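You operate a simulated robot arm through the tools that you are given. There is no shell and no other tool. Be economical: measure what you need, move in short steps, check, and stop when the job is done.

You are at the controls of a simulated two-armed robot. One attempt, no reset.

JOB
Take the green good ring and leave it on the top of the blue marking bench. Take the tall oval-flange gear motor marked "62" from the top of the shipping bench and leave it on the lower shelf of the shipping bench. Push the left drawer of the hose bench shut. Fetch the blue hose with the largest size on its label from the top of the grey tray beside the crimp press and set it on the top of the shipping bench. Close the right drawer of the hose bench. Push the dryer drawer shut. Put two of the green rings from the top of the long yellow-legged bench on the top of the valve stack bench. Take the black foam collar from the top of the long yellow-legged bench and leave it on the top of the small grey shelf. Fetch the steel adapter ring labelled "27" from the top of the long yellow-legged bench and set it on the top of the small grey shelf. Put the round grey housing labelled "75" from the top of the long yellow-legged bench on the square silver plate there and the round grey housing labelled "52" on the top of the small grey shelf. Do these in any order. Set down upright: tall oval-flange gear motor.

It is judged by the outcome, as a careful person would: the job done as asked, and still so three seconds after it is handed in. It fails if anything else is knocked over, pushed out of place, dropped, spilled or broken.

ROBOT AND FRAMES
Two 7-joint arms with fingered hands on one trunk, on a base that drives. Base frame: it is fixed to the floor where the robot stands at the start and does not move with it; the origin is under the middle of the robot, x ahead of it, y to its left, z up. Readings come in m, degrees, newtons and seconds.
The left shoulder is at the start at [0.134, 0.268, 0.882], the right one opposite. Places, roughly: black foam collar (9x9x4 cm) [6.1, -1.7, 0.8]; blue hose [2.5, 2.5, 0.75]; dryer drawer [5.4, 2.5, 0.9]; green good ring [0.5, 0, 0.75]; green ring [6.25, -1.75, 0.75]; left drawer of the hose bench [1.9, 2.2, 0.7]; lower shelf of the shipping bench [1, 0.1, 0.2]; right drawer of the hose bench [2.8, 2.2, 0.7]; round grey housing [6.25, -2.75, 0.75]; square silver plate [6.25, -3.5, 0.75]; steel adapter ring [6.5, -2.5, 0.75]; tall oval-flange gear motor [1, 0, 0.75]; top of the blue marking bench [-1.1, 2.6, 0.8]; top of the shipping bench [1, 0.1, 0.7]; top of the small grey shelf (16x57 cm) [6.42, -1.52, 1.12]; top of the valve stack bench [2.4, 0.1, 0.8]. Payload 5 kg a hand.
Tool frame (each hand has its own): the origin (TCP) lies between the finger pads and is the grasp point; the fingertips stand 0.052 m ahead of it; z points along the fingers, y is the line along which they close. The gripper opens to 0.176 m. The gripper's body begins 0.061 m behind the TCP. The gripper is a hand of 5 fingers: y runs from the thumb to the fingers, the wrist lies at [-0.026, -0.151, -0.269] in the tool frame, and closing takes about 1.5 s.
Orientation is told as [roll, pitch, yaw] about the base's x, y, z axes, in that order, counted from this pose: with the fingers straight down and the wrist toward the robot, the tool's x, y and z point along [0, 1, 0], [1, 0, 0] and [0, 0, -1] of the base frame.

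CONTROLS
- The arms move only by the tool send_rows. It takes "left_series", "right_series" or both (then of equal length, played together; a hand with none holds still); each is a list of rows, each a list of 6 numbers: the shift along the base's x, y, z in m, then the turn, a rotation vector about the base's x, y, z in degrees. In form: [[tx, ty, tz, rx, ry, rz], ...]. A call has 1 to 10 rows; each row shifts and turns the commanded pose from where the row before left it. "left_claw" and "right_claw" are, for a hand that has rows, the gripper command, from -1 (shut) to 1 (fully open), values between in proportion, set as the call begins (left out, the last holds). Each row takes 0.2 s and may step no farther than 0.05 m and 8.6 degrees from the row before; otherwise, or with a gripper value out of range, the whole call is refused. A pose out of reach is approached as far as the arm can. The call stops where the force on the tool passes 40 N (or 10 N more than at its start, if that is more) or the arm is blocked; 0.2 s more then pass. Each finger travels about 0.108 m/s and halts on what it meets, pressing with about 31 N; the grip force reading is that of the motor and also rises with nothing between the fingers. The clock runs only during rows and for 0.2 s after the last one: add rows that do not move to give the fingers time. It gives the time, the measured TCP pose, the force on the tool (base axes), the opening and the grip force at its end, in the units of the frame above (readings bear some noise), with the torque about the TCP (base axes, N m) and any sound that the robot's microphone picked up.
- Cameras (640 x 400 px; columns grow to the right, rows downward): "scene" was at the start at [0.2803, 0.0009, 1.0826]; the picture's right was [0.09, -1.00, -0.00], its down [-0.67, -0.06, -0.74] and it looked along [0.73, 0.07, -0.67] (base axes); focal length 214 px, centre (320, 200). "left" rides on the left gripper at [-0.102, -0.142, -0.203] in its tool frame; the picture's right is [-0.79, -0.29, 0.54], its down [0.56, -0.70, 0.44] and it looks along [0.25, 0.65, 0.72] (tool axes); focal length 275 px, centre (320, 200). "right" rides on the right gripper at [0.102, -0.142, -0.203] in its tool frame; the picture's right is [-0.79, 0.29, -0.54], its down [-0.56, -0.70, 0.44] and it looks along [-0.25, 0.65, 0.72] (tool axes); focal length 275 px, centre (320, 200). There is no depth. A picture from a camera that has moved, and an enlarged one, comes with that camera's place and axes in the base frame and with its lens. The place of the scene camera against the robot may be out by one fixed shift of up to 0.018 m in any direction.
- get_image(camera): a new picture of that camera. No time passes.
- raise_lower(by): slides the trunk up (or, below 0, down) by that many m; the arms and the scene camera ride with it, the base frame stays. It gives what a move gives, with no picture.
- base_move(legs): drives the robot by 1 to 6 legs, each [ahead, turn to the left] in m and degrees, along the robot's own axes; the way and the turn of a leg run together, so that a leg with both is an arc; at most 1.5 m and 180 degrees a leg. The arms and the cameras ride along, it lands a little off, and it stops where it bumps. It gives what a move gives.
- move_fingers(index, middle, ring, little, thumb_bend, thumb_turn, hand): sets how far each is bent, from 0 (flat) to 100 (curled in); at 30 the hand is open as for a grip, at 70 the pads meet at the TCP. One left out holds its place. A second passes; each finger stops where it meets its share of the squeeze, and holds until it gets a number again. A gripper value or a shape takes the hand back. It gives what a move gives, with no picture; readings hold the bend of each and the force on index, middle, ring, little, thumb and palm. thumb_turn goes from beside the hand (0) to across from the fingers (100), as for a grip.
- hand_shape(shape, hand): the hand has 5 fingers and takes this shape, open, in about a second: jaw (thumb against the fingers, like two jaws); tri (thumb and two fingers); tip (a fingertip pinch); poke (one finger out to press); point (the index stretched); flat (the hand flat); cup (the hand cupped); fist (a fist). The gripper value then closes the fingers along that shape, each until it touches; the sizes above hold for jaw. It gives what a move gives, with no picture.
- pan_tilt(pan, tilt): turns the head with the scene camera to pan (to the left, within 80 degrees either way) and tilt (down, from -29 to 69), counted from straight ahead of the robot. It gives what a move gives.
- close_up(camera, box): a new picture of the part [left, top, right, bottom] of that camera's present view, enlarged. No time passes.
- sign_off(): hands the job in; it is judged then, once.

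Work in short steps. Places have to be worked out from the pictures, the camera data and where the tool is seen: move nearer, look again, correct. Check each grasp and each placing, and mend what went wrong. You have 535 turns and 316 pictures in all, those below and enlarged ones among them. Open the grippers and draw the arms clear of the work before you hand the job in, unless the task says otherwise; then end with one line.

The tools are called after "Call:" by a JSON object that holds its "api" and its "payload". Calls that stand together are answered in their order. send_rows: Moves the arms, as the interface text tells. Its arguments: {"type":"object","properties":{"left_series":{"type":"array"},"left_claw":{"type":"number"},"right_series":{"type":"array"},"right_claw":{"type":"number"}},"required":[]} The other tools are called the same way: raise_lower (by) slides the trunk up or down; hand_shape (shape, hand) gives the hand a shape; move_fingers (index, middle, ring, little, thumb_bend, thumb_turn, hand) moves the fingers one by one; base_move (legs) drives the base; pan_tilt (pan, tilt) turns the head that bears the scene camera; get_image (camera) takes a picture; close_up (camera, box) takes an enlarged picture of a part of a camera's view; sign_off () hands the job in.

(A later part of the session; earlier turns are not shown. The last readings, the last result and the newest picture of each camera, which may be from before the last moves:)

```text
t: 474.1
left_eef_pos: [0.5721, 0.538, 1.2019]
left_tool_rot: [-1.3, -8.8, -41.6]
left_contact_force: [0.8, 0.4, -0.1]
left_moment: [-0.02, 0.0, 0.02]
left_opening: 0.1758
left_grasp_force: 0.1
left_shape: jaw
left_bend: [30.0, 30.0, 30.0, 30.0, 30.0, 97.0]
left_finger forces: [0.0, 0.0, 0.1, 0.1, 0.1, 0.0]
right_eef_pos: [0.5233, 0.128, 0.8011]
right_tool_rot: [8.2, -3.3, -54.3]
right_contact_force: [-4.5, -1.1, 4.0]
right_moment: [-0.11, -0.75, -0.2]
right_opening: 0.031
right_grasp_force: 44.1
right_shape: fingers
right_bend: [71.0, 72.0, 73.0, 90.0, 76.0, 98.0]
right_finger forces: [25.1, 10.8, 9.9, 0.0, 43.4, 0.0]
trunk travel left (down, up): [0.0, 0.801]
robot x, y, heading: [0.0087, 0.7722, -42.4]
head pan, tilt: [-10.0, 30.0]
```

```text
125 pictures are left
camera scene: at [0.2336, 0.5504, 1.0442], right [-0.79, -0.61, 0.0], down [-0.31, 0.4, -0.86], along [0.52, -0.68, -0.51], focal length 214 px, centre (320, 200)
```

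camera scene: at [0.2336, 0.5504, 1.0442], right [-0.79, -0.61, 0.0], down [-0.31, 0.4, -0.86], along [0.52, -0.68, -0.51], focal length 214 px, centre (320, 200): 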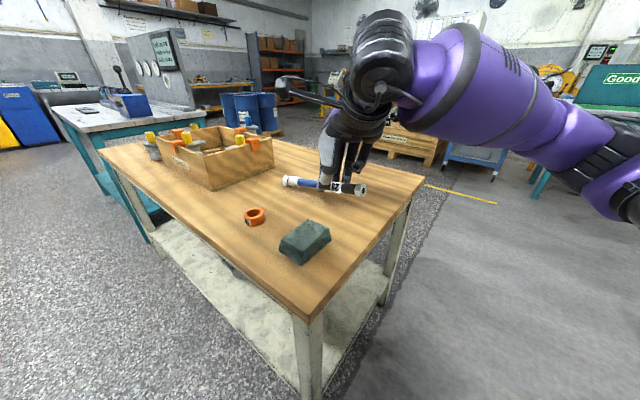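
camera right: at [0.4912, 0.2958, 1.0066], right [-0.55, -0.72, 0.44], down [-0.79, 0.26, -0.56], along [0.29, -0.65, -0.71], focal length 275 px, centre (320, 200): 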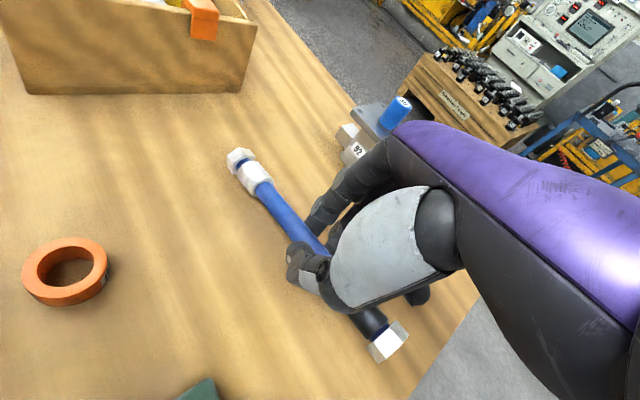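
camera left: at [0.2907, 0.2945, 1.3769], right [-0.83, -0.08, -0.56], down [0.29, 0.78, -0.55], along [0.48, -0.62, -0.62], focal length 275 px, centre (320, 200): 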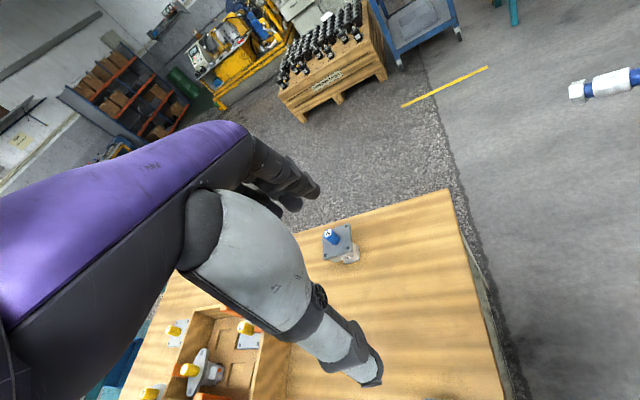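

One end is touching. I'll lower gently further.

Call:
{"api": "send_rows", "payload": {"right_series": [[0, 0, -0.006, 0, 0, 0], [0, 0, -0.006, 0, 0, 0], [0, 0, 0, 0, 0, 0]]}}

Call:
{"api": "close_up", "payload": {"camera": "scene", "box": [260, 150, 400, 220]}}

```text
t: 474.9
left_eef_pos: [0.5725, 0.5395, 1.2021]
left_tool_rot: [-1.4, -8.8, -41.6]
left_contact_force: [0.5, 0.3, 0.1]
left_moment: [-0.01, -0.02, -0.01]
left_opening: 0.1759
left_grasp_force: 0.1
left_shape: jaw
left_bend: [30.0, 30.0, 30.0, 30.0, 30.0, 97.0]
left_finger forces: [0.1, 0.0, 0.1, 0.1, 0.1, 0.1]
right_eef_pos: [0.523, 0.1293, 0.789]
right_tool_rot: [8.2, -3.3, -54.3]
right_contact_force: [-4.8, 0.0, 7.1]
right_moment: [-0.06, -1.17, -0.02]
right_opening: 0.0308
right_grasp_force: 45.8
right_shape: fingers
right_bend: [72.0, 72.0, 73.0, 90.0, 76.0, 98.0]
right_finger forces: [22.5, 12.1, 12.1, 0.0, 44.4, 0.0]
trunk travel left (down, up): [0.0, 0.801]
robot x, y, heading: [0.0111, 0.7708, -42.2]
head pan, tilt: [-10.0, 30.0]
```

```text
4.57 times, centred on (330, 185) of scene
camera zoom: at [0.2335, 0.5506, 1.0444], right [-0.79, -0.61, 0.0], down [-0.31, 0.4, -0.86], along [0.52, -0.68, -0.51], focal length 980 px, centre (274, 269)
```

zoom: 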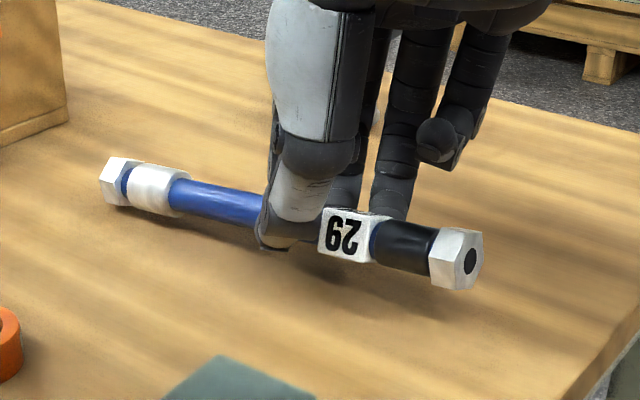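

The far end touches while the near end is ~2 cm up. I'll tilt the hand to level the hose, and lower.

Call:
{"api": "send_rows", "payload": {"right_series": [[0, 0, -0.002, 0.7, -3.5, 0], [0, 0, -0.003, 0.7, -3.5, 0], [0, 0, -0.004, 0, 0, 0], [0, 0, 0, 0, 0, 0]]}}

Call:
{"api": "close_up", "payload": {"camera": "scene", "box": [260, 150, 400, 220]}}

```text
t: 475.9
left_eef_pos: [0.5732, 0.5394, 1.2022]
left_tool_rot: [-1.4, -8.7, -41.6]
left_contact_force: [0.2, 0.1, 0.0]
left_moment: [-0.02, 0.05, -0.03]
left_opening: 0.1758
left_grasp_force: 0.1
left_shape: jaw
left_bend: [30.0, 30.0, 30.0, 30.0, 30.0, 97.0]
left_finger forces: [0.0, 0.0, 0.1, 0.1, 0.1, 0.0]
right_eef_pos: [0.5232, 0.1282, 0.7791]
right_tool_rot: [14.5, -6.2, -54.7]
right_contact_force: [0.7, 0.0, -3.5]
right_moment: [-0.01, 0.18, -0.01]
right_opening: 0.0314
right_grasp_force: 44.5
right_shape: fingers
right_bend: [71.0, 72.0, 73.0, 90.0, 76.0, 98.0]
right_finger forces: [25.4, 10.1, 8.8, 0.1, 43.7, 0.0]
trunk travel left (down, up): [0.0, 0.801]
robot x, y, heading: [0.0108, 0.7747, -42.4]
head pan, tilt: [-10.0, 30.0]
```

```text
4.57 times, centred on (330, 185) of scene
camera zoom: at [0.2341, 0.5502, 1.0441], right [-0.79, -0.61, 0.0], down [-0.31, 0.4, -0.86], along [0.52, -0.68, -0.51], focal length 980 px, centre (274, 269)
```

zoom: 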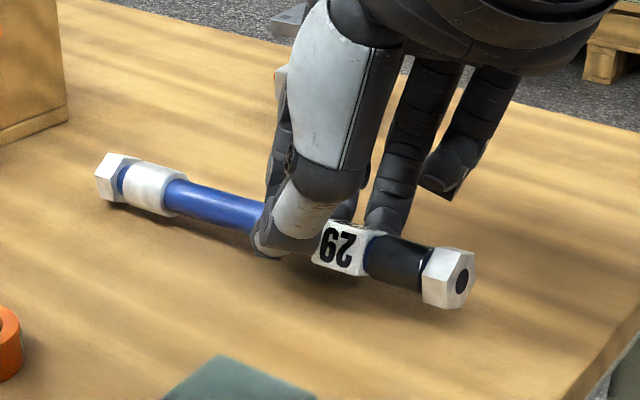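

Call:
{"api": "send_rows", "payload": {"right_series": [[0, 0, -0.005, 0, 0, 0], [0, 0, -0.004, 0, 0, 0], [0, 0, 0, 0, 0, 0]]}}

Call:
{"api": "close_up", "payload": {"camera": "scene", "box": [260, 150, 400, 220]}}

```text
t: 476.7
left_eef_pos: [0.5718, 0.5391, 1.2027]
left_tool_rot: [-1.3, -8.9, -41.6]
left_contact_force: [-0.5, -0.3, -0.5]
left_moment: [-0.02, -0.02, -0.02]
left_opening: 0.176
left_grasp_force: 0.1
left_shape: jaw
left_bend: [30.0, 30.0, 30.0, 30.0, 30.0, 97.0]
left_finger forces: [0.0, 0.1, 0.1, 0.0, 0.0, 0.0]
right_eef_pos: [0.525, 0.1297, 0.7734]
right_tool_rot: [15.0, -6.5, -54.9]
right_contact_force: [-2.5, -3.1, 14.3]
right_moment: [-0.39, -0.48, 0.09]
right_opening: 0.0314
right_grasp_force: 53.0
right_shape: fingers
right_bend: [71.0, 72.0, 73.0, 90.0, 76.0, 98.0]
right_finger forces: [23.0, 27.7, 10.3, 0.0, 45.1, 0.0]
trunk travel left (down, up): [0.0, 0.801]
robot x, y, heading: [0.0086, 0.7728, -42.7]
head pan, tilt: [-10.0, 30.0]
```

```text
4.57 times, centred on (330, 185) of scene
camera zoom: at [0.2333, 0.5509, 1.0447], right [-0.79, -0.61, 0.0], down [-0.31, 0.4, -0.86], along [0.52, -0.68, -0.51], focal length 980 px, centre (274, 269)
```

zoom: 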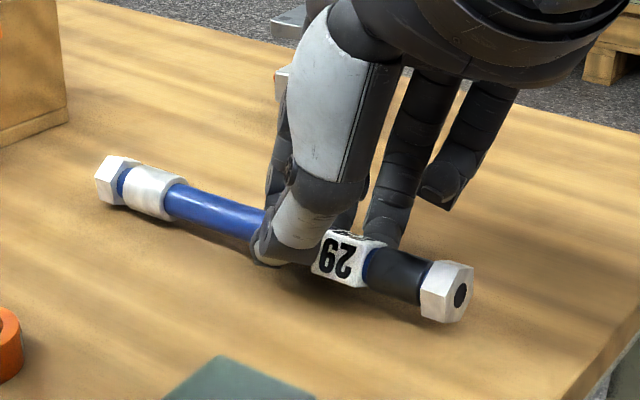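

It's resting on the table. I'll open the thumb, then the fingers slightly, and lift.

Call:
{"api": "move_fingers", "payload": {"hand": "right", "thumb_bend": 50, "index": 66, "middle": 68, "ring": 70}}

Call:
{"api": "close_up", "payload": {"camera": "scene", "box": [260, 150, 400, 220]}}

Call:
{"api": "get_image", "payload": {"camera": "right"}}

```text
t: 477.2
left_eef_pos: [0.5566, 0.5538, 1.2131]
left_tool_rot: [-1.2, -10.0, -41.6]
left_contact_force: [-5.0, 4.0, 3.6]
left_moment: [-0.35, -0.62, 0.15]
left_opening: 0.1756
left_grasp_force: 0.1
left_shape: jaw
left_bend: [30.0, 30.0, 30.0, 30.0, 30.0, 98.0]
left_finger forces: [0.0, 0.0, 0.1, 0.1, 0.0, 0.1]
right_eef_pos: [0.5167, 0.137, 0.7904]
right_tool_rot: [15.4, -7.6, -54.9]
right_contact_force: [-2.7, 1.8, 3.0]
right_moment: [-0.21, -0.05, -0.11]
right_opening: 0.065
right_grasp_force: 0.1
right_shape: fingers
right_bend: [66.0, 68.0, 70.0, 90.0, 50.0, 100.0]
right_finger forces: [0.0, 0.0, 0.0, 0.0, 0.0, 0.1]
trunk travel left (down, up): [0.0, 0.801]
robot x, y, heading: [0.0096, 0.774, -42.3]
head pan, tilt: [-10.0, 30.0]
stopped (right hand): the force on the tool passed its limit at 42 N (the readings are from after the stop); the commanded pose is now the measured one
```

```text
4.57 times, centred on (330, 185) of scene
camera zoom: at [0.2317, 0.5521, 1.0451], right [-0.79, -0.61, 0.0], down [-0.31, 0.4, -0.86], along [0.52, -0.68, -0.51], focal length 980 px, centre (274, 269)
```

zoom: 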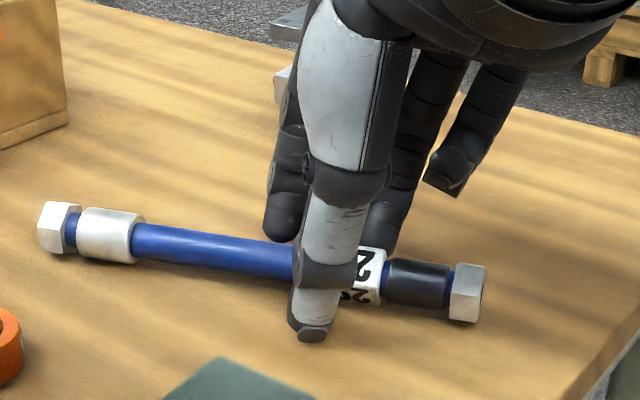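

```text
120 pictures are left
camera right: at [0.454, 0.3016, 0.9902], right [-0.6, -0.72, 0.35], down [-0.7, 0.27, -0.66], along [0.39, -0.64, -0.66], focal length 275 px, centre (320, 200)
```

right: 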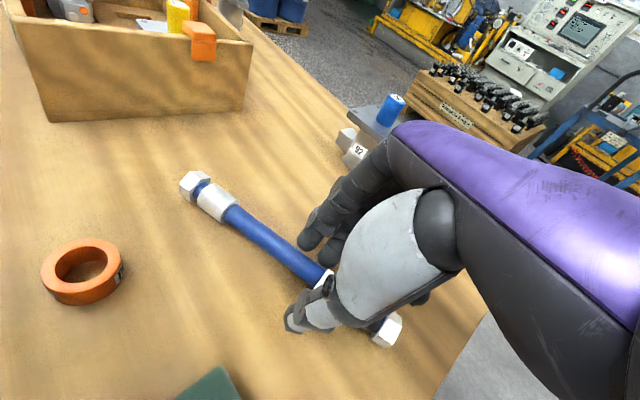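

The hose lies on the bench. I'll lift the hand straight up.

Call:
{"api": "send_rows", "payload": {"right_series": [[0, 0, 0.02, 0, 0, 0], [0, 0, 0.03, 0, 0, 0], [0, 0, 0.04, 0, 0, 0], [0, 0, 0.04, 0, 0, 0], [0, 0, 0.04, 0, 0, 0], [0, 0, 0.03, 0, 0, 0], [0, 0, 0, 0, 0, 0]]}}

Call:
{"api": "get_image", "payload": {"camera": "scene"}}

```text
t: 478.8
left_eef_pos: [0.5615, 0.5492, 1.208]
left_tool_rot: [-1.4, -9.5, -41.5]
left_contact_force: [0.1, -1.1, -1.0]
left_moment: [-0.03, 0.06, 0.01]
left_opening: 0.1759
left_grasp_force: 0.1
left_shape: jaw
left_bend: [30.0, 30.0, 30.0, 30.0, 30.0, 98.0]
left_finger forces: [0.0, 0.0, 0.0, 0.1, 0.1, 0.1]
right_eef_pos: [0.5184, 0.1332, 0.985]
right_tool_rot: [15.3, -7.3, -55.0]
right_contact_force: [1.0, -0.5, -0.2]
right_moment: [0.05, -0.01, 0.05]
right_opening: 0.0645
right_grasp_force: 0.0
right_shape: fingers
right_bend: [66.0, 68.0, 70.0, 90.0, 50.0, 100.0]
right_finger forces: [0.0, 0.0, 0.0, 0.1, 0.0, 0.0]
trunk travel left (down, up): [0.0, 0.801]
robot x, y, heading: [0.011, 0.7744, -42.4]
head pan, tilt: [-10.0, 30.0]
```

```text
119 pictures are left
camera scene: at [0.2344, 0.55, 1.0437], right [-0.79, -0.61, 0.0], down [-0.32, 0.4, -0.86], along [0.52, -0.68, -0.51], focal length 214 px, centre (320, 200)
```

scene: 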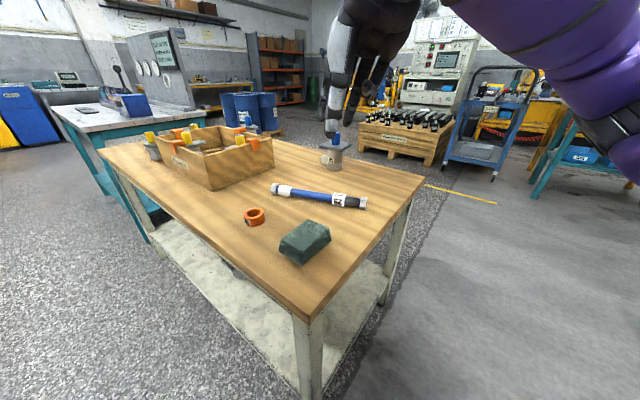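

Hose 29 is placed. I'll tidy the right arm, then head for the dryer.

Call:
{"api": "hand_shape", "payload": {"hand": "right", "shape": "jaw"}}

Call:
{"api": "send_rows", "payload": {"right_series": [[-0.02, 0, 0.02, -1.4, 8.3, 0], [-0.03, -0.01, 0.02, -1.4, 8.3, 0], [-0.03, -0.01, 0.01, 0, 0, 6], [-0.03, -0.01, 0.01, 0, 0, 6], [-0.02, -0.01, 0, 0, 0, 0], [0, 0, 0, 0, 0, 0]]}}

Call:
{"api": "base_move", "payload": {"legs": [[-0.3, 0], [0, 42.4]]}}

Call:
{"api": "pan_tilt", "payload": {"pan": 0, "tilt": 25}}

Call:
{"api": "get_image", "payload": {"camera": "scene"}}

```text
t: 479.7
left_eef_pos: [0.5596, 0.5497, 1.2086]
left_tool_rot: [-1.3, -9.5, -41.4]
left_contact_force: [-0.6, -0.1, -0.3]
left_moment: [-0.01, 0.02, 0.02]
left_opening: 0.1759
left_grasp_force: 0.0
left_shape: jaw
left_bend: [30.0, 30.0, 30.0, 30.0, 30.0, 98.0]
left_finger forces: [0.1, 0.0, 0.0, 0.0, 0.0, 0.0]
right_eef_pos: [0.5175, 0.1329, 0.9855]
right_tool_rot: [15.5, -7.3, -55.0]
right_contact_force: [0.3, -1.0, 0.1]
right_moment: [0.02, 0.01, -0.01]
right_opening: 0.1754
right_grasp_force: 0.1
right_shape: jaw
right_bend: [30.0, 30.0, 30.0, 30.0, 30.0, 98.0]
right_finger forces: [0.0, 0.0, 0.1, 0.0, 0.0, 0.0]
trunk travel left (down, up): [0.0, 0.801]
robot x, y, heading: [0.0083, 0.7732, -42.4]
head pan, tilt: [-10.0, 30.0]
```

```text
t: 481.1
left_eef_pos: [0.5609, 0.5497, 1.2089]
left_tool_rot: [-1.3, -9.6, -41.5]
left_contact_force: [-0.8, -0.3, -0.2]
left_moment: [0.04, -0.02, -0.03]
left_opening: 0.1759
left_grasp_force: 0.1
left_shape: jaw
left_bend: [30.0, 30.0, 30.0, 30.0, 30.0, 98.0]
left_finger forces: [0.0, 0.1, 0.0, 0.1, 0.0, 0.1]
right_eef_pos: [0.388, 0.0949, 1.0462]
right_tool_rot: [0.2, 0.0, -41.9]
right_contact_force: [-0.6, -0.5, 0.2]
right_moment: [0.0, -0.02, 0.03]
right_opening: 0.176
right_grasp_force: 0.1
right_shape: jaw
right_bend: [30.0, 30.0, 30.0, 30.0, 30.0, 98.0]
right_finger forces: [0.0, 0.0, 0.0, 0.0, 0.0, 0.0]
trunk travel left (down, up): [0.0, 0.801]
robot x, y, heading: [0.0114, 0.7785, -42.2]
head pan, tilt: [-10.0, 30.0]
```

```text
t: 486.6
left_eef_pos: [0.3473, 1.1815, 1.2073]
left_tool_rot: [-1.8, -9.8, 0.4]
left_contact_force: [0.5, 0.0, -0.1]
left_moment: [0.02, 0.05, 0.0]
left_opening: 0.1756
left_grasp_force: 0.0
left_shape: jaw
left_bend: [30.0, 30.0, 30.0, 30.0, 30.0, 97.0]
left_finger forces: [0.0, 0.1, 0.0, 0.1, 0.0, 0.0]
right_eef_pos: [0.5239, 0.7282, 1.0449]
right_tool_rot: [0.2, 0.0, 0.4]
right_contact_force: [-0.7, 0.4, 0.3]
right_moment: [0.02, 0.0, 0.02]
right_opening: 0.1757
right_grasp_force: 0.2
right_shape: jaw
right_bend: [30.0, 30.0, 30.0, 30.0, 30.0, 98.0]
right_finger forces: [0.1, 0.0, 0.0, 0.0, 0.0, 0.1]
trunk travel left (down, up): [0.0, 0.801]
robot x, y, heading: [-0.2125, 0.9524, -0.1]
head pan, tilt: [-10.0, 30.0]
```

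```text
t: 487.3
left_eef_pos: [0.3304, 1.1749, 1.2161]
left_tool_rot: [-1.4, -10.6, 0.2]
left_contact_force: [-1.5, -7.6, 2.2]
left_moment: [0.95, -0.13, 0.33]
left_opening: 0.176
left_grasp_force: 0.0
left_shape: jaw
left_bend: [30.0, 30.0, 30.0, 30.0, 30.0, 97.0]
left_finger forces: [0.0, 0.0, 0.0, 0.1, 0.0, 0.0]
right_eef_pos: [0.51, 0.7214, 1.0587]
right_tool_rot: [0.5, -1.0, 0.3]
right_contact_force: [-1.7, -7.2, 1.3]
right_moment: [0.89, -0.14, 0.11]
right_opening: 0.1762
right_grasp_force: 0.0
right_shape: jaw
right_bend: [30.0, 30.0, 30.0, 30.0, 30.0, 98.0]
right_finger forces: [0.1, 0.1, 0.0, 0.1, 0.1, 0.0]
trunk travel left (down, up): [0.0, 0.801]
robot x, y, heading: [-0.2142, 0.9553, -0.6]
head pan, tilt: [0.0, 25.0]
```

```text
118 pictures are left
camera scene: at [0.1026, 0.9448, 1.0532], right [0.0, -1.0, 0.0], down [-0.43, 0.01, -0.9], along [0.9, 0.0, -0.43], focal length 214 px, centre (320, 200)
```

scene: 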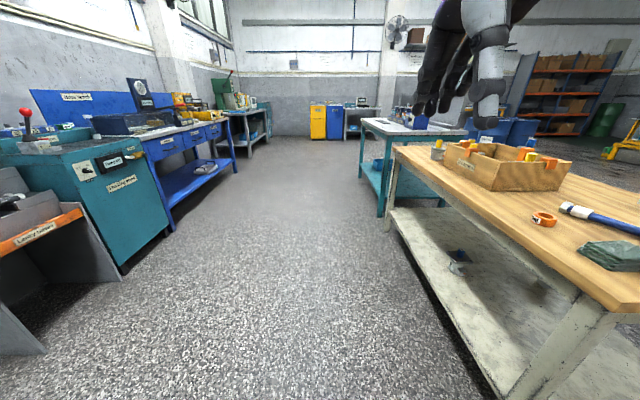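

The corridor ahead is clear. I'll drive toward x≈4.6.

Call:
{"api": "base_move", "payload": {"legs": [[0, 4.5], [0.5, 0], [0.5, 0], [0.5, 0], [0.5, 0], [0.5, 0]]}}

Call:
{"api": "get_image", "payload": {"camera": "scene"}}

```text
t: 505.6
left_eef_pos: [2.8079, 1.4409, 1.2114]
left_tool_rot: [-2.5, -10.9, 4.9]
left_contact_force: [0.7, 0.1, -0.2]
left_moment: [0.03, 0.11, -0.01]
left_opening: 0.1759
left_grasp_force: 0.1
left_shape: jaw
left_bend: [30.0, 30.0, 30.0, 30.0, 30.0, 98.0]
left_finger forces: [0.0, 0.0, 0.0, 0.0, 0.0, 0.1]
right_eef_pos: [3.0248, 1.0051, 1.0554]
right_tool_rot: [0.2, -0.6, 5.7]
right_contact_force: [0.2, -0.9, 0.1]
right_moment: [0.07, 0.05, 0.04]
right_opening: 0.1761
right_grasp_force: 0.1
right_shape: jaw
right_bend: [30.0, 30.0, 30.0, 30.0, 30.0, 98.0]
right_finger forces: [0.0, 0.0, 0.0, 0.1, 0.0, 0.0]
trunk travel left (down, up): [0.0, 0.801]
robot x, y, heading: [2.2845, 1.1687, 4.9]
head pan, tilt: [0.0, 25.0]
```

```text
117 pictures are left
camera scene: at [2.5987, 1.1874, 1.0518], right [0.09, -1.0, 0.0], down [-0.43, -0.04, -0.9], along [0.9, 0.08, -0.44], focal length 214 px, centre (320, 200)
```

scene: 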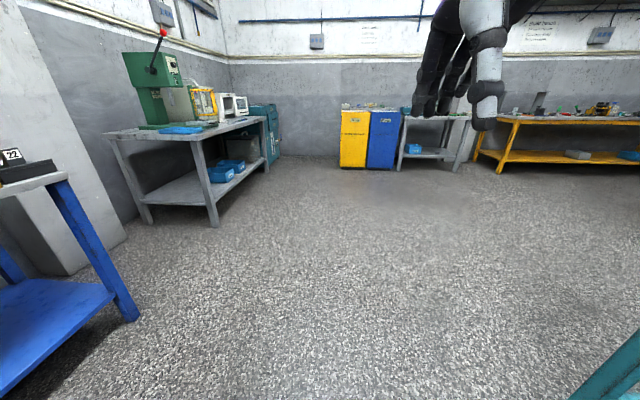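

Call:
{"api": "base_move", "payload": {"legs": [[0, -3], [0.5, 0], [0.5, 0], [0.5, 0], [0.5, 0], [0.4, 0]]}}

Call:
{"api": "pan_tilt", "payload": {"pan": 45, "tilt": 25}}

Call:
{"api": "get_image", "payload": {"camera": "scene"}}

```text
t: 523.2
left_eef_pos: [5.2134, 1.4826, 1.2153]
left_tool_rot: [-3.5, -11.8, 0.6]
left_contact_force: [0.7, 1.0, -1.0]
left_moment: [-0.08, 0.08, -0.07]
left_opening: 0.1755
left_grasp_force: 0.0
left_shape: jaw
left_bend: [30.0, 30.0, 30.0, 30.0, 30.0, 97.0]
left_finger forces: [0.0, 0.1, 0.0, 0.1, 0.0, 0.0]
right_eef_pos: [5.4027, 1.0349, 1.0646]
right_tool_rot: [0.2, -1.4, 2.2]
right_contact_force: [1.3, 0.5, -1.0]
right_moment: [-0.09, 0.07, -0.02]
right_opening: 0.176
right_grasp_force: 0.0
right_shape: jaw
right_bend: [30.0, 30.0, 30.0, 30.0, 30.0, 98.0]
right_finger forces: [0.0, 0.0, 0.1, 0.0, 0.0, 0.0]
trunk travel left (down, up): [0.0, 0.801]
robot x, y, heading: [4.6874, 1.2448, 1.4]
head pan, tilt: [0.0, 25.0]
```

```text
t: 524.3
left_eef_pos: [5.198, 1.4812, 1.221]
left_tool_rot: [-3.3, -12.6, 0.5]
left_contact_force: [-0.9, 0.1, 1.0]
left_moment: [0.08, -0.04, 0.07]
left_opening: 0.1763
left_grasp_force: 0.0
left_shape: jaw
left_bend: [30.0, 30.0, 30.0, 30.0, 30.0, 98.0]
left_finger forces: [0.1, 0.0, 0.0, 0.1, 0.0, 0.0]
right_eef_pos: [5.3885, 1.0338, 1.0748]
right_tool_rot: [0.2, -2.2, 2.0]
right_contact_force: [-0.6, -0.8, 1.3]
right_moment: [0.08, -0.05, -0.03]
right_opening: 0.1757
right_grasp_force: 0.1
right_shape: jaw
right_bend: [30.0, 30.0, 30.0, 30.0, 30.0, 98.0]
right_finger forces: [0.1, 0.0, 0.0, 0.1, 0.0, 0.0]
trunk travel left (down, up): [0.0, 0.801]
robot x, y, heading: [4.6878, 1.2434, 1.7]
head pan, tilt: [45.0, 25.0]
```

```text
116 pictures are left
camera scene: at [4.9732, 1.3069, 1.0527], right [0.72, -0.69, -0.01], down [-0.3, -0.31, -0.9], along [0.62, 0.66, -0.43], focal length 214 px, centre (320, 200)
```

scene: 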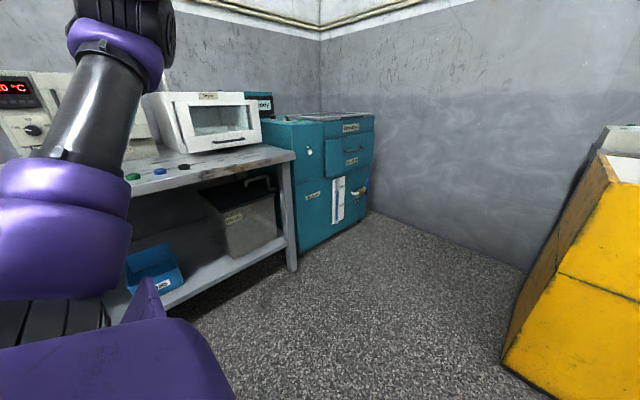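

Call:
{"api": "close_up", "payload": {"camera": "scene", "box": [240, 80, 400, 260]}}

```text
2.22 times, centred on (320, 170) of scene
camera zoom: at [4.9732, 1.3069, 1.0527], right [0.72, -0.69, -0.01], down [-0.3, -0.31, -0.9], along [0.62, 0.66, -0.43], focal length 477 px, centre (320, 267)
```

zoom: 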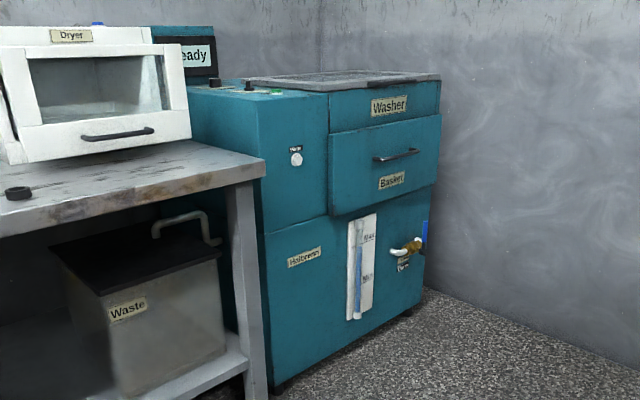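

The white "Dryer" on the grey bench has its drawer out. I'll move ahead 0.5 m and turn to face it.

Call:
{"api": "base_move", "payload": {"legs": [[0.5, 0]]}}

Call:
{"api": "base_move", "payload": {"legs": [[0, 88]]}}

Call:
{"api": "pan_tilt", "payload": {"pan": -10, "tilt": 25}}

Call:
{"api": "get_image", "payload": {"camera": "scene"}}

Call:
{"api": "get_image", "payload": {"camera": "right"}}

```text
t: 528.2
left_eef_pos: [5.7018, 1.4926, 1.2194]
left_tool_rot: [-4.3, -13.1, -0.4]
left_contact_force: [0.2, 0.2, -0.3]
left_moment: [-0.01, 0.05, -0.01]
left_opening: 0.1756
left_grasp_force: 0.1
left_shape: jaw
left_bend: [30.0, 30.0, 30.0, 30.0, 30.0, 97.0]
left_finger forces: [0.0, 0.1, 0.0, 0.0, 0.0, 0.0]
right_eef_pos: [5.8872, 1.0433, 1.0742]
right_tool_rot: [0.1, -2.2, 1.7]
right_contact_force: [0.9, -0.2, -0.4]
right_moment: [0.01, 0.05, 0.0]
right_opening: 0.1757
right_grasp_force: 0.1
right_shape: jaw
right_bend: [30.0, 30.0, 30.0, 30.0, 30.0, 98.0]
right_finger forces: [0.0, 0.1, 0.0, 0.1, 0.0, 0.0]
trunk travel left (down, up): [0.0, 0.801]
robot x, y, heading: [5.1895, 1.2553, 1.4]
head pan, tilt: [45.0, 25.0]
```

```text
t: 534.4
left_eef_pos: [4.96, 1.7601, 1.2231]
left_tool_rot: [-5.3, -14.4, 87.8]
left_contact_force: [-0.4, -0.2, 0.2]
left_moment: [0.01, -0.05, -0.01]
left_opening: 0.176
left_grasp_force: 0.0
left_shape: jaw
left_bend: [30.0, 30.0, 30.0, 30.0, 30.0, 97.0]
left_finger forces: [0.1, 0.0, 0.0, 0.0, 0.0, 0.1]
right_eef_pos: [5.4108, 1.9363, 1.0835]
right_tool_rot: [0.0, -3.0, 90.8]
right_contact_force: [-0.6, 0.1, -0.3]
right_moment: [0.01, -0.06, 0.0]
right_opening: 0.1761
right_grasp_force: 0.0
right_shape: jaw
right_bend: [30.0, 30.0, 30.0, 30.0, 30.0, 98.0]
right_finger forces: [0.0, 0.0, 0.0, 0.0, 0.0, 0.0]
trunk travel left (down, up): [0.0, 0.801]
robot x, y, heading: [5.2196, 1.2538, 90.1]
head pan, tilt: [45.0, 25.0]
```

```text
t: 535.6
left_eef_pos: [4.955, 1.7471, 1.2271]
left_tool_rot: [-5.4, -14.8, 88.0]
left_contact_force: [-4.3, 0.3, -1.8]
left_moment: [-0.04, -0.57, -0.23]
left_opening: 0.1762
left_grasp_force: 0.0
left_shape: jaw
left_bend: [30.0, 30.0, 30.0, 30.0, 30.0, 98.0]
left_finger forces: [0.1, 0.0, 0.0, 0.0, 0.0, 0.0]
right_eef_pos: [5.4075, 1.9204, 1.093]
right_tool_rot: [0.0, -3.7, 90.7]
right_contact_force: [-3.9, 0.0, 0.4]
right_moment: [-0.04, -0.53, -0.08]
right_opening: 0.1759
right_grasp_force: 0.0
right_shape: jaw
right_bend: [30.0, 30.0, 30.0, 30.0, 30.0, 98.0]
right_finger forces: [0.0, 0.1, 0.1, 0.0, 0.0, 0.0]
trunk travel left (down, up): [0.0, 0.801]
robot x, y, heading: [5.2181, 1.2563, 90.0]
head pan, tilt: [-10.0, 25.0]
```

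```text
114 pictures are left
camera scene: at [5.2439, 1.5528, 1.0521], right [0.98, -0.17, 0.0], down [-0.07, -0.43, -0.9], along [0.16, 0.89, -0.44], focal length 214 px, centre (320, 200)
```

scene: 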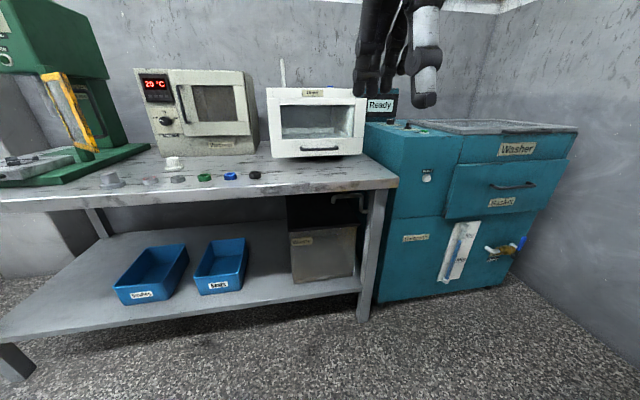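

```text
113 pictures are left
camera right: at [5.3077, 1.7652, 1.2833], right [0.79, 0.26, 0.56], down [0.57, -0.66, -0.49], along [0.24, 0.7, -0.67], focal length 275 px, centre (320, 200)
```

right: 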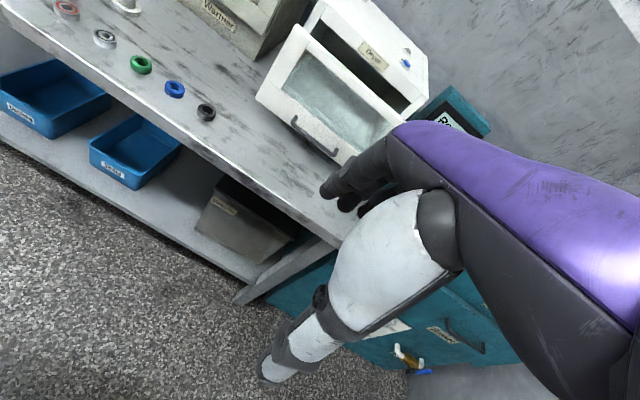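

I'll close the right hand and pitch it forward at this height, then drive in to push the dryer drawer.

Call:
{"api": "send_rows", "payload": {"right_series": [[0, 0, -0.01, 7.5, 0, 0], [0, 0, -0.01, 7.5, 0, 0], [0, 0, -0.01, 7.5, 0, 0], [0, 0, -0.015, 7.5, 0, 0], [0, 0, -0.015, 7.5, 0, 0], [0, 0, -0.02, 7.5, 0, 0], [-0.01, 0, -0.02, 7.5, 0, 0], [-0.01, 0, -0.02, 6, 0, 0], [0, 0, 0, 0, 0, 0]], "right_claw": -1}}

Call:
{"api": "get_image", "payload": {"camera": "scene"}}

Call:
{"api": "get_image", "payload": {"camera": "right"}}

```text
t: 537.6
left_eef_pos: [4.959, 1.7446, 1.2282]
left_tool_rot: [-5.1, -14.8, 87.7]
left_contact_force: [-0.7, -0.3, 0.3]
left_moment: [0.04, 0.07, 0.01]
left_opening: 0.1758
left_grasp_force: 0.2
left_shape: jaw
left_bend: [30.0, 30.0, 30.0, 30.0, 30.0, 98.0]
left_finger forces: [0.0, 0.1, 0.0, 0.0, 0.1, 0.1]
right_eef_pos: [5.3574, 1.9687, 1.0132]
right_tool_rot: [-1.3, -62.3, 91.6]
right_contact_force: [0.1, -0.4, -0.3]
right_moment: [-0.03, 0.03, 0.01]
right_opening: 0.0001
right_grasp_force: 31.2
right_shape: jaw
right_bend: [70.0, 70.0, 70.0, 70.0, 62.0, 100.0]
right_finger forces: [0.0, 0.0, 0.0, 0.0, 0.0, 0.0]
right hand out of reach, approached as far as the arm can: row 6, 7, 8
trunk travel left (down, up): [0.0, 0.801]
robot x, y, heading: [5.2208, 1.2558, 90.2]
head pan, tilt: [-10.0, 25.0]
```

```text
112 pictures are left
camera scene: at [5.2462, 1.5519, 1.0526], right [0.98, -0.18, 0.0], down [-0.07, -0.43, -0.9], along [0.16, 0.89, -0.43], focal length 214 px, centre (320, 200)
```

scene: 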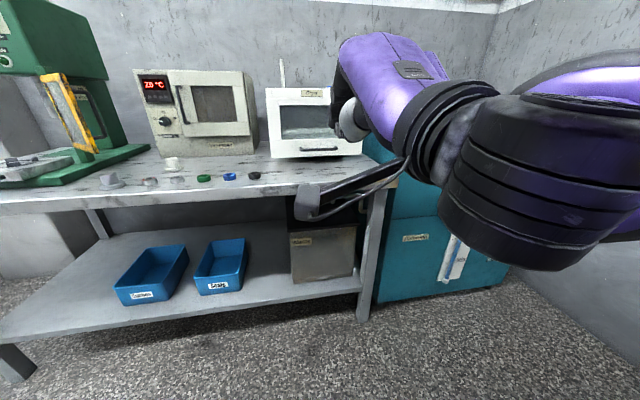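

```text
111 pictures are left
camera right: at [5.2581, 1.7211, 0.9778], right [0.79, -0.34, 0.51], down [0.57, 0.07, -0.82], along [0.24, 0.94, 0.25], focal length 275 px, centre (320, 200)
```

right: 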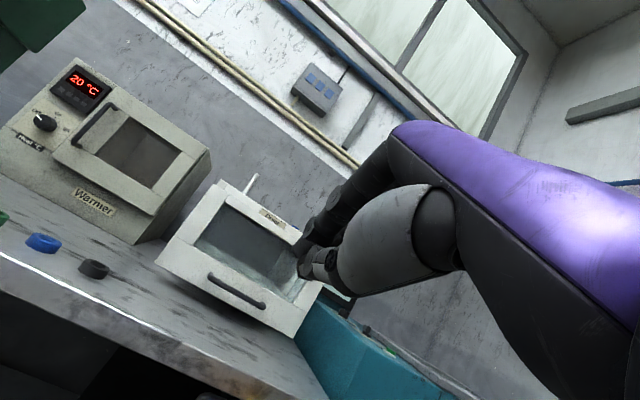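

Call:
{"api": "base_move", "payload": {"legs": [[0.3, 0]]}}

Call:
{"api": "get_image", "payload": {"camera": "right"}}

```text
t: 540.2
left_eef_pos: [4.9589, 2.0446, 1.2254]
left_tool_rot: [-5.1, -14.8, 87.7]
left_contact_force: [-0.2, 1.0, -0.5]
left_moment: [-0.03, 0.0, 0.0]
left_opening: 0.1761
left_grasp_force: 0.1
left_shape: jaw
left_bend: [30.0, 30.0, 30.0, 30.0, 30.0, 98.0]
left_finger forces: [0.0, 0.0, 0.1, 0.1, 0.0, 0.0]
right_eef_pos: [5.3579, 2.2668, 1.0105]
right_tool_rot: [-1.5, -62.1, 91.7]
right_contact_force: [0.6, 1.3, -1.0]
right_moment: [0.04, 0.02, 0.0]
right_opening: 0.0001
right_grasp_force: 30.5
right_shape: jaw
right_bend: [70.0, 70.0, 70.0, 70.0, 62.0, 100.0]
right_finger forces: [0.0, 0.1, 0.0, 0.0, 0.0, 0.1]
trunk travel left (down, up): [0.0, 0.801]
robot x, y, heading: [5.2195, 1.5498, 89.8]
head pan, tilt: [-10.0, 25.0]
```

```text
110 pictures are left
camera right: at [5.2587, 2.0206, 0.9771], right [0.79, -0.34, 0.52], down [0.57, 0.07, -0.82], along [0.24, 0.94, 0.24], focal length 275 px, centre (320, 200)
```

right: 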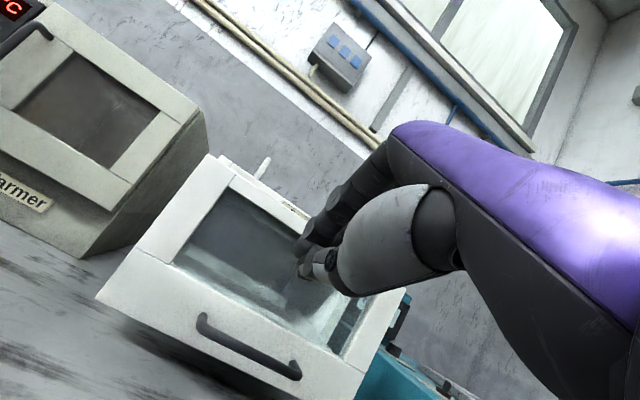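

The handle is at ≈(5.377, 2.39, 0.86). I'll align with the lower frame and push.

Call:
{"api": "send_rows", "payload": {"right_series": [[0.01, 0, -0.03, 0, 0, 0], [0.01, 0, -0.03, 0, 0, 0], [0, 0, -0.03, 0, 0, 0], [0, 0, -0.02, 0, 0, 0], [0, 0.02, 0, 0, 0, 0], [0, 0.02, 0, 0, 0, 0], [0, 0, 0, 0, 0, 0]]}}

Call:
{"api": "get_image", "payload": {"camera": "right"}}

```text
t: 541.8
left_eef_pos: [4.9588, 2.0372, 1.2272]
left_tool_rot: [-5.2, -14.3, 87.7]
left_contact_force: [0.1, -0.5, 0.1]
left_moment: [0.02, -0.04, -0.04]
left_opening: 0.1758
left_grasp_force: 0.0
left_shape: jaw
left_bend: [30.0, 30.0, 30.0, 30.0, 30.0, 98.0]
left_finger forces: [0.1, 0.0, 0.0, 0.1, 0.0, 0.0]
right_eef_pos: [5.3485, 2.3362, 0.933]
right_tool_rot: [-1.4, -62.9, 91.7]
right_contact_force: [0.5, 0.3, 0.6]
right_moment: [0.01, -0.02, -0.04]
right_opening: 0.0002
right_grasp_force: 31.3
right_shape: jaw
right_bend: [70.0, 70.0, 70.0, 70.0, 62.0, 100.0]
right_finger forces: [0.0, 0.0, 0.0, 0.0, 0.1, 0.0]
right hand out of reach, approached as far as the arm can: row 1, 2, 3, 4
trunk travel left (down, up): [0.0, 0.801]
robot x, y, heading: [5.2218, 1.5544, 90.1]
head pan, tilt: [-10.0, 25.0]
```

```text
109 pictures are left
camera right: at [5.2481, 2.0914, 0.8953], right [0.79, -0.35, 0.51], down [0.57, 0.08, -0.82], along [0.24, 0.94, 0.26], focal length 275 px, centre (320, 200)
```

right: 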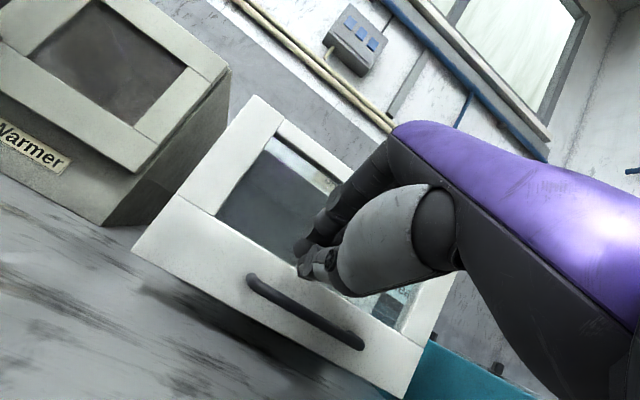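

Call:
{"api": "send_rows", "payload": {"right_series": [[0.02, 0, -0.02, 0, 0, 0], [0.01, 0.02, -0.015, 0, 0, 0], [0, 0.025, 0, 0, 0, 0], [0, 0.025, 0, 0, 0, 0], [0, 0.025, 0, 0, 0, 0], [0, 0.02, 0, 0, 0, 0], [0, 0, 0, 0, 0, 0]]}}

Call:
{"api": "get_image", "payload": {"camera": "right"}}

```text
t: 543.4
left_eef_pos: [4.9585, 2.0344, 1.2281]
left_tool_rot: [-5.2, -14.4, 87.7]
left_contact_force: [-0.1, -0.1, 0.5]
left_moment: [-0.03, 0.0, 0.02]
left_opening: 0.1757
left_grasp_force: 0.1
left_shape: jaw
left_bend: [30.0, 30.0, 30.0, 30.0, 30.0, 98.0]
left_finger forces: [0.0, 0.0, 0.1, 0.0, 0.0, 0.0]
right_eef_pos: [5.3784, 2.3691, 0.9039]
right_tool_rot: [-1.3, -62.7, 90.9]
right_contact_force: [-5.3, 0.6, 28.7]
right_moment: [1.06, 0.16, 0.16]
right_opening: 0.0
right_grasp_force: 31.0
right_shape: jaw
right_bend: [70.0, 70.0, 70.0, 70.0, 63.0, 100.0]
right_finger forces: [0.0, 0.0, 0.0, 0.1, 0.1, 0.0]
right hand out of reach, approached as far as the arm can: row 3, 4, 5, 6
trunk travel left (down, up): [0.0, 0.801]
robot x, y, heading: [5.2212, 1.5507, 89.8]
head pan, tilt: [-10.0, 25.0]
```

```text
108 pictures are left
camera right: at [5.275, 2.1244, 0.8666], right [0.78, -0.35, 0.51], down [0.57, 0.07, -0.82], along [0.25, 0.93, 0.26], focal length 275 px, centre (320, 200)
```

right: 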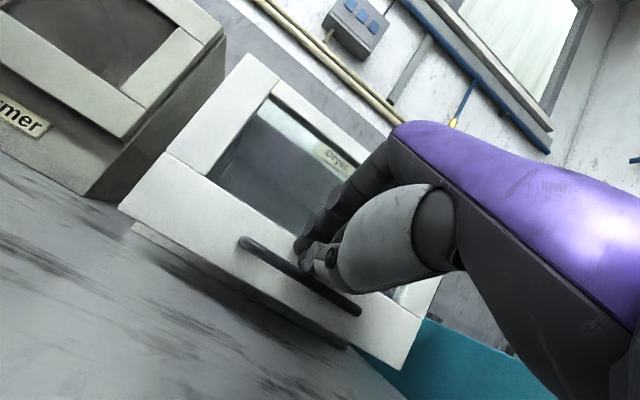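

The arm is at its reach and resting on the handle. I'll raise 1.5 cm and use the base to push.

Call:
{"api": "send_rows", "payload": {"right_series": [[0, -0.01, 0.012, 0, 0, 0], [0, 0, 0.01, 0, 0, 0], [0, 0, 0, 0, 0, 0]]}}

Call:
{"api": "base_move", "payload": {"legs": [[0.07, 0]]}}

Call:
{"api": "get_image", "payload": {"camera": "right"}}

```text
t: 544.2
left_eef_pos: [4.9592, 2.0371, 1.2262]
left_tool_rot: [-5.2, -14.3, 87.6]
left_contact_force: [-1.3, 0.2, -1.8]
left_moment: [-0.01, -0.06, 0.01]
left_opening: 0.1758
left_grasp_force: 0.0
left_shape: jaw
left_bend: [30.0, 30.0, 30.0, 30.0, 30.0, 98.0]
left_finger forces: [0.0, 0.0, 0.0, 0.1, 0.1, 0.0]
right_eef_pos: [5.3775, 2.3589, 0.9219]
right_tool_rot: [-1.6, -62.8, 91.8]
right_contact_force: [0.3, 0.1, -0.7]
right_moment: [-0.01, -0.04, -0.03]
right_opening: 0.0001
right_grasp_force: 30.9
right_shape: jaw
right_bend: [70.0, 70.0, 70.0, 70.0, 63.0, 100.0]
right_finger forces: [0.0, 0.0, 0.1, 0.0, 0.0, 0.1]
trunk travel left (down, up): [0.0, 0.801]
robot x, y, heading: [5.2201, 1.5584, 89.9]
head pan, tilt: [-10.0, 25.0]
```

```text
t: 545.3
left_eef_pos: [4.9601, 2.1106, 1.2263]
left_tool_rot: [-5.1, -14.3, 87.7]
left_contact_force: [0.9, 0.6, -0.5]
left_moment: [-0.07, 0.03, -0.07]
left_opening: 0.1757
left_grasp_force: 0.2
left_shape: jaw
left_bend: [30.0, 30.0, 30.0, 30.0, 30.0, 98.0]
left_finger forces: [0.0, 0.0, 0.0, 0.1, 0.1, 0.0]
right_eef_pos: [5.3779, 2.4327, 0.9208]
right_tool_rot: [-1.6, -62.9, 91.6]
right_contact_force: [0.0, 1.1, -0.7]
right_moment: [0.09, 0.04, 0.06]
right_opening: 0.0
right_grasp_force: 31.3
right_shape: jaw
right_bend: [70.0, 70.0, 70.0, 70.0, 63.0, 100.0]
right_finger forces: [0.0, 0.0, 0.1, 0.1, 0.0, 0.1]
trunk travel left (down, up): [0.0, 0.801]
robot x, y, heading: [5.2233, 1.6254, 89.8]
head pan, tilt: [-10.0, 25.0]
```

```text
107 pictures are left
camera right: at [5.2782, 2.1865, 0.884], right [0.79, -0.34, 0.51], down [0.57, 0.08, -0.82], along [0.24, 0.94, 0.26], focal length 275 px, centre (320, 200)
```

right: 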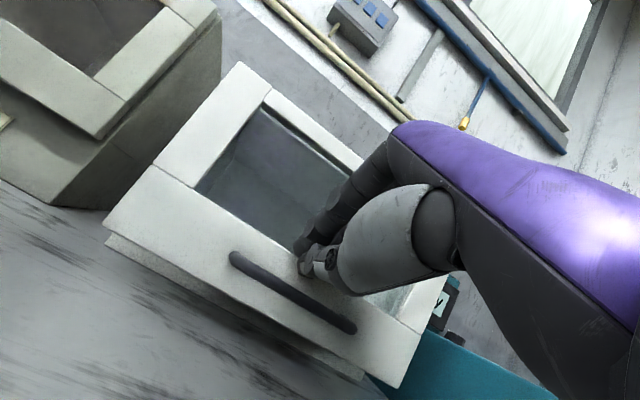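

The drawer is moving in. I'll continue in small base steps.

Call:
{"api": "base_move", "payload": {"legs": [[0.06, 0]]}}

Call:
{"api": "get_image", "payload": {"camera": "right"}}

```text
t: 546.4
left_eef_pos: [4.9616, 2.1645, 1.2251]
left_tool_rot: [-5.5, -13.8, 87.5]
left_contact_force: [-0.6, 1.4, -0.5]
left_moment: [-0.08, 0.02, -0.03]
left_opening: 0.176
left_grasp_force: 0.1
left_shape: jaw
left_bend: [30.0, 30.0, 30.0, 30.0, 30.0, 98.0]
left_finger forces: [0.0, 0.0, 0.0, 0.0, 0.0, 0.0]
right_eef_pos: [5.3794, 2.481, 0.9323]
right_tool_rot: [-1.6, -63.6, 91.7]
right_contact_force: [0.1, 0.3, -1.1]
right_moment: [0.04, 0.04, 0.03]
right_opening: 0.0003
right_grasp_force: 30.6
right_shape: jaw
right_bend: [70.0, 70.0, 70.0, 70.0, 63.0, 100.0]
right_finger forces: [0.0, 0.1, 0.1, 0.1, 0.1, 0.0]
trunk travel left (down, up): [0.0, 0.801]
robot x, y, heading: [5.2202, 1.6864, 90.0]
head pan, tilt: [-10.0, 25.0]
```

```text
106 pictures are left
camera right: at [5.2785, 2.2355, 0.8912], right [0.79, -0.35, 0.51], down [0.57, 0.09, -0.82], along [0.24, 0.93, 0.27], focal length 275 px, centre (320, 200)
```

right: 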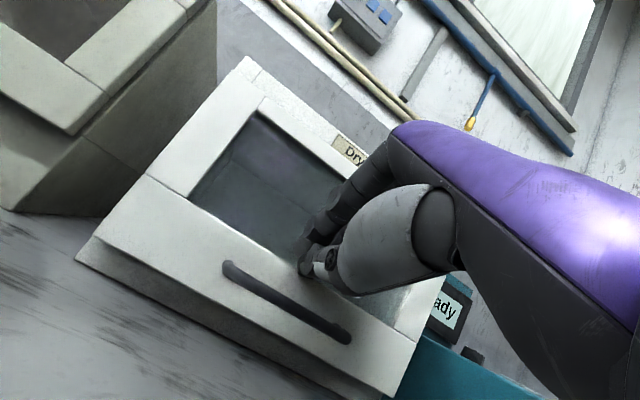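

Call:
{"api": "send_rows", "payload": {"right_series": [[0, 0.015, 0, 0, 0, 0], [0, 0.015, 0, 0, 0, 0], [0, 0.01, 0, 0, 0, 0], [0, 0, 0, 0, 0, 0]]}}

Call:
{"api": "get_image", "payload": {"camera": "right"}}

```text
t: 547.0
left_eef_pos: [4.9681, 2.1466, 1.2284]
left_tool_rot: [-6.4, -13.4, 86.7]
left_contact_force: [-0.5, -4.7, 2.3]
left_moment: [0.43, -0.01, 0.09]
left_opening: 0.1757
left_grasp_force: 0.1
left_shape: jaw
left_bend: [30.0, 30.0, 30.0, 30.0, 30.0, 97.0]
left_finger forces: [0.0, 0.1, 0.0, 0.0, 0.0, 0.0]
right_eef_pos: [5.3761, 2.4702, 0.959]
right_tool_rot: [-1.8, -65.7, 92.4]
right_contact_force: [1.7, -2.1, 2.9]
right_moment: [-0.12, 0.0, 0.0]
right_opening: 0.0
right_grasp_force: 30.9
right_shape: jaw
right_bend: [70.0, 70.0, 70.0, 70.0, 63.0, 100.0]
right_finger forces: [0.0, 0.0, 0.0, 0.0, 0.0, 0.1]
trunk travel left (down, up): [0.0, 0.801]
robot x, y, heading: [5.223, 1.6847, 89.8]
head pan, tilt: [-10.0, 25.0]
stopped in row 2 (right hand): the force on the tool passed its limit at 57 N (the readings are from after the stop); the commanded pose is now the measured one
```

```text
105 pictures are left
camera right: at [5.2776, 2.2258, 0.9088], right [0.79, -0.37, 0.5], down [0.57, 0.12, -0.81], along [0.24, 0.92, 0.3], focal length 275 px, centre (320, 200)
```

right: 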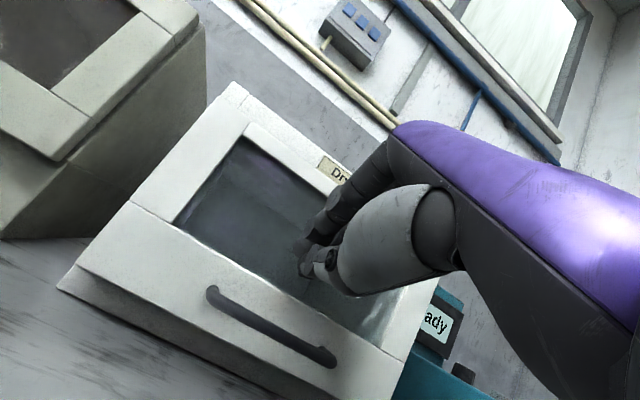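

It resisted at 57 N, so likely seated. I'll back away and check.

Call:
{"api": "base_move", "payload": {"legs": [[-0.3, 0]]}}

Call:
{"api": "get_image", "payload": {"camera": "right"}}

Call:
{"api": "close_up", "payload": {"camera": "scene", "box": [200, 60, 400, 180]}}

```text
t: 549.6
left_eef_pos: [4.9687, 1.8452, 1.2246]
left_tool_rot: [-6.3, -13.2, 86.9]
left_contact_force: [2.5, -1.8, 1.3]
left_moment: [0.12, 0.22, 0.15]
left_opening: 0.176
left_grasp_force: 0.0
left_shape: jaw
left_bend: [30.0, 30.0, 30.0, 30.0, 30.0, 98.0]
left_finger forces: [0.0, 0.0, 0.0, 0.0, 0.1, 0.1]
right_eef_pos: [5.376, 2.1688, 0.9547]
right_tool_rot: [-1.7, -65.4, 92.2]
right_contact_force: [2.0, 0.2, -0.2]
right_moment: [-0.02, 0.04, 0.17]
right_opening: 0.0
right_grasp_force: 31.1
right_shape: jaw
right_bend: [70.0, 70.0, 70.0, 70.0, 63.0, 100.0]
right_finger forces: [0.0, 0.0, 0.0, 0.0, 0.1, 0.0]
trunk travel left (down, up): [0.0, 0.801]
robot x, y, heading: [5.2261, 1.3812, 89.7]
head pan, tilt: [-10.0, 25.0]
```

```text
104 pictures are left
camera right: at [5.2769, 1.924, 0.9066], right [0.79, -0.36, 0.5], down [0.57, 0.12, -0.82], along [0.24, 0.92, 0.3], focal length 275 px, centre (320, 200)
```

right: 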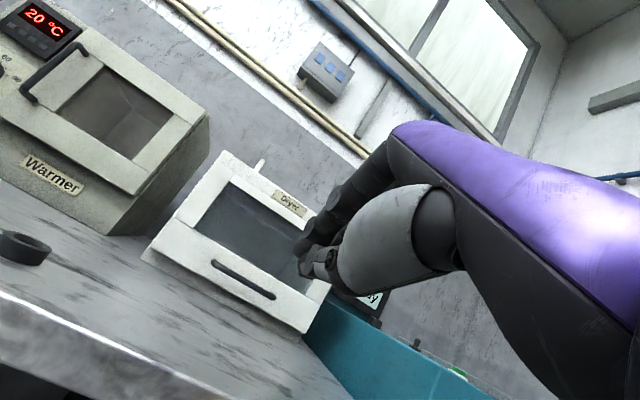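

```text
3.20 times, centred on (300, 120) of scene
camera zoom: at [5.2467, 1.6785, 1.0524], right [0.98, -0.17, 0.0], down [-0.07, -0.43, -0.9], along [0.16, 0.89, -0.43], focal length 686 px, centre (384, 456)
```

zoom: 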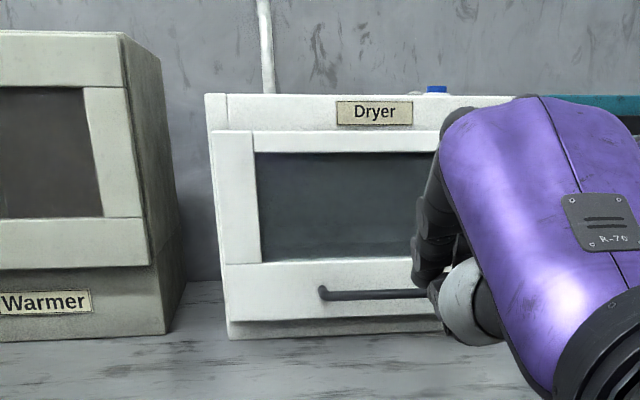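

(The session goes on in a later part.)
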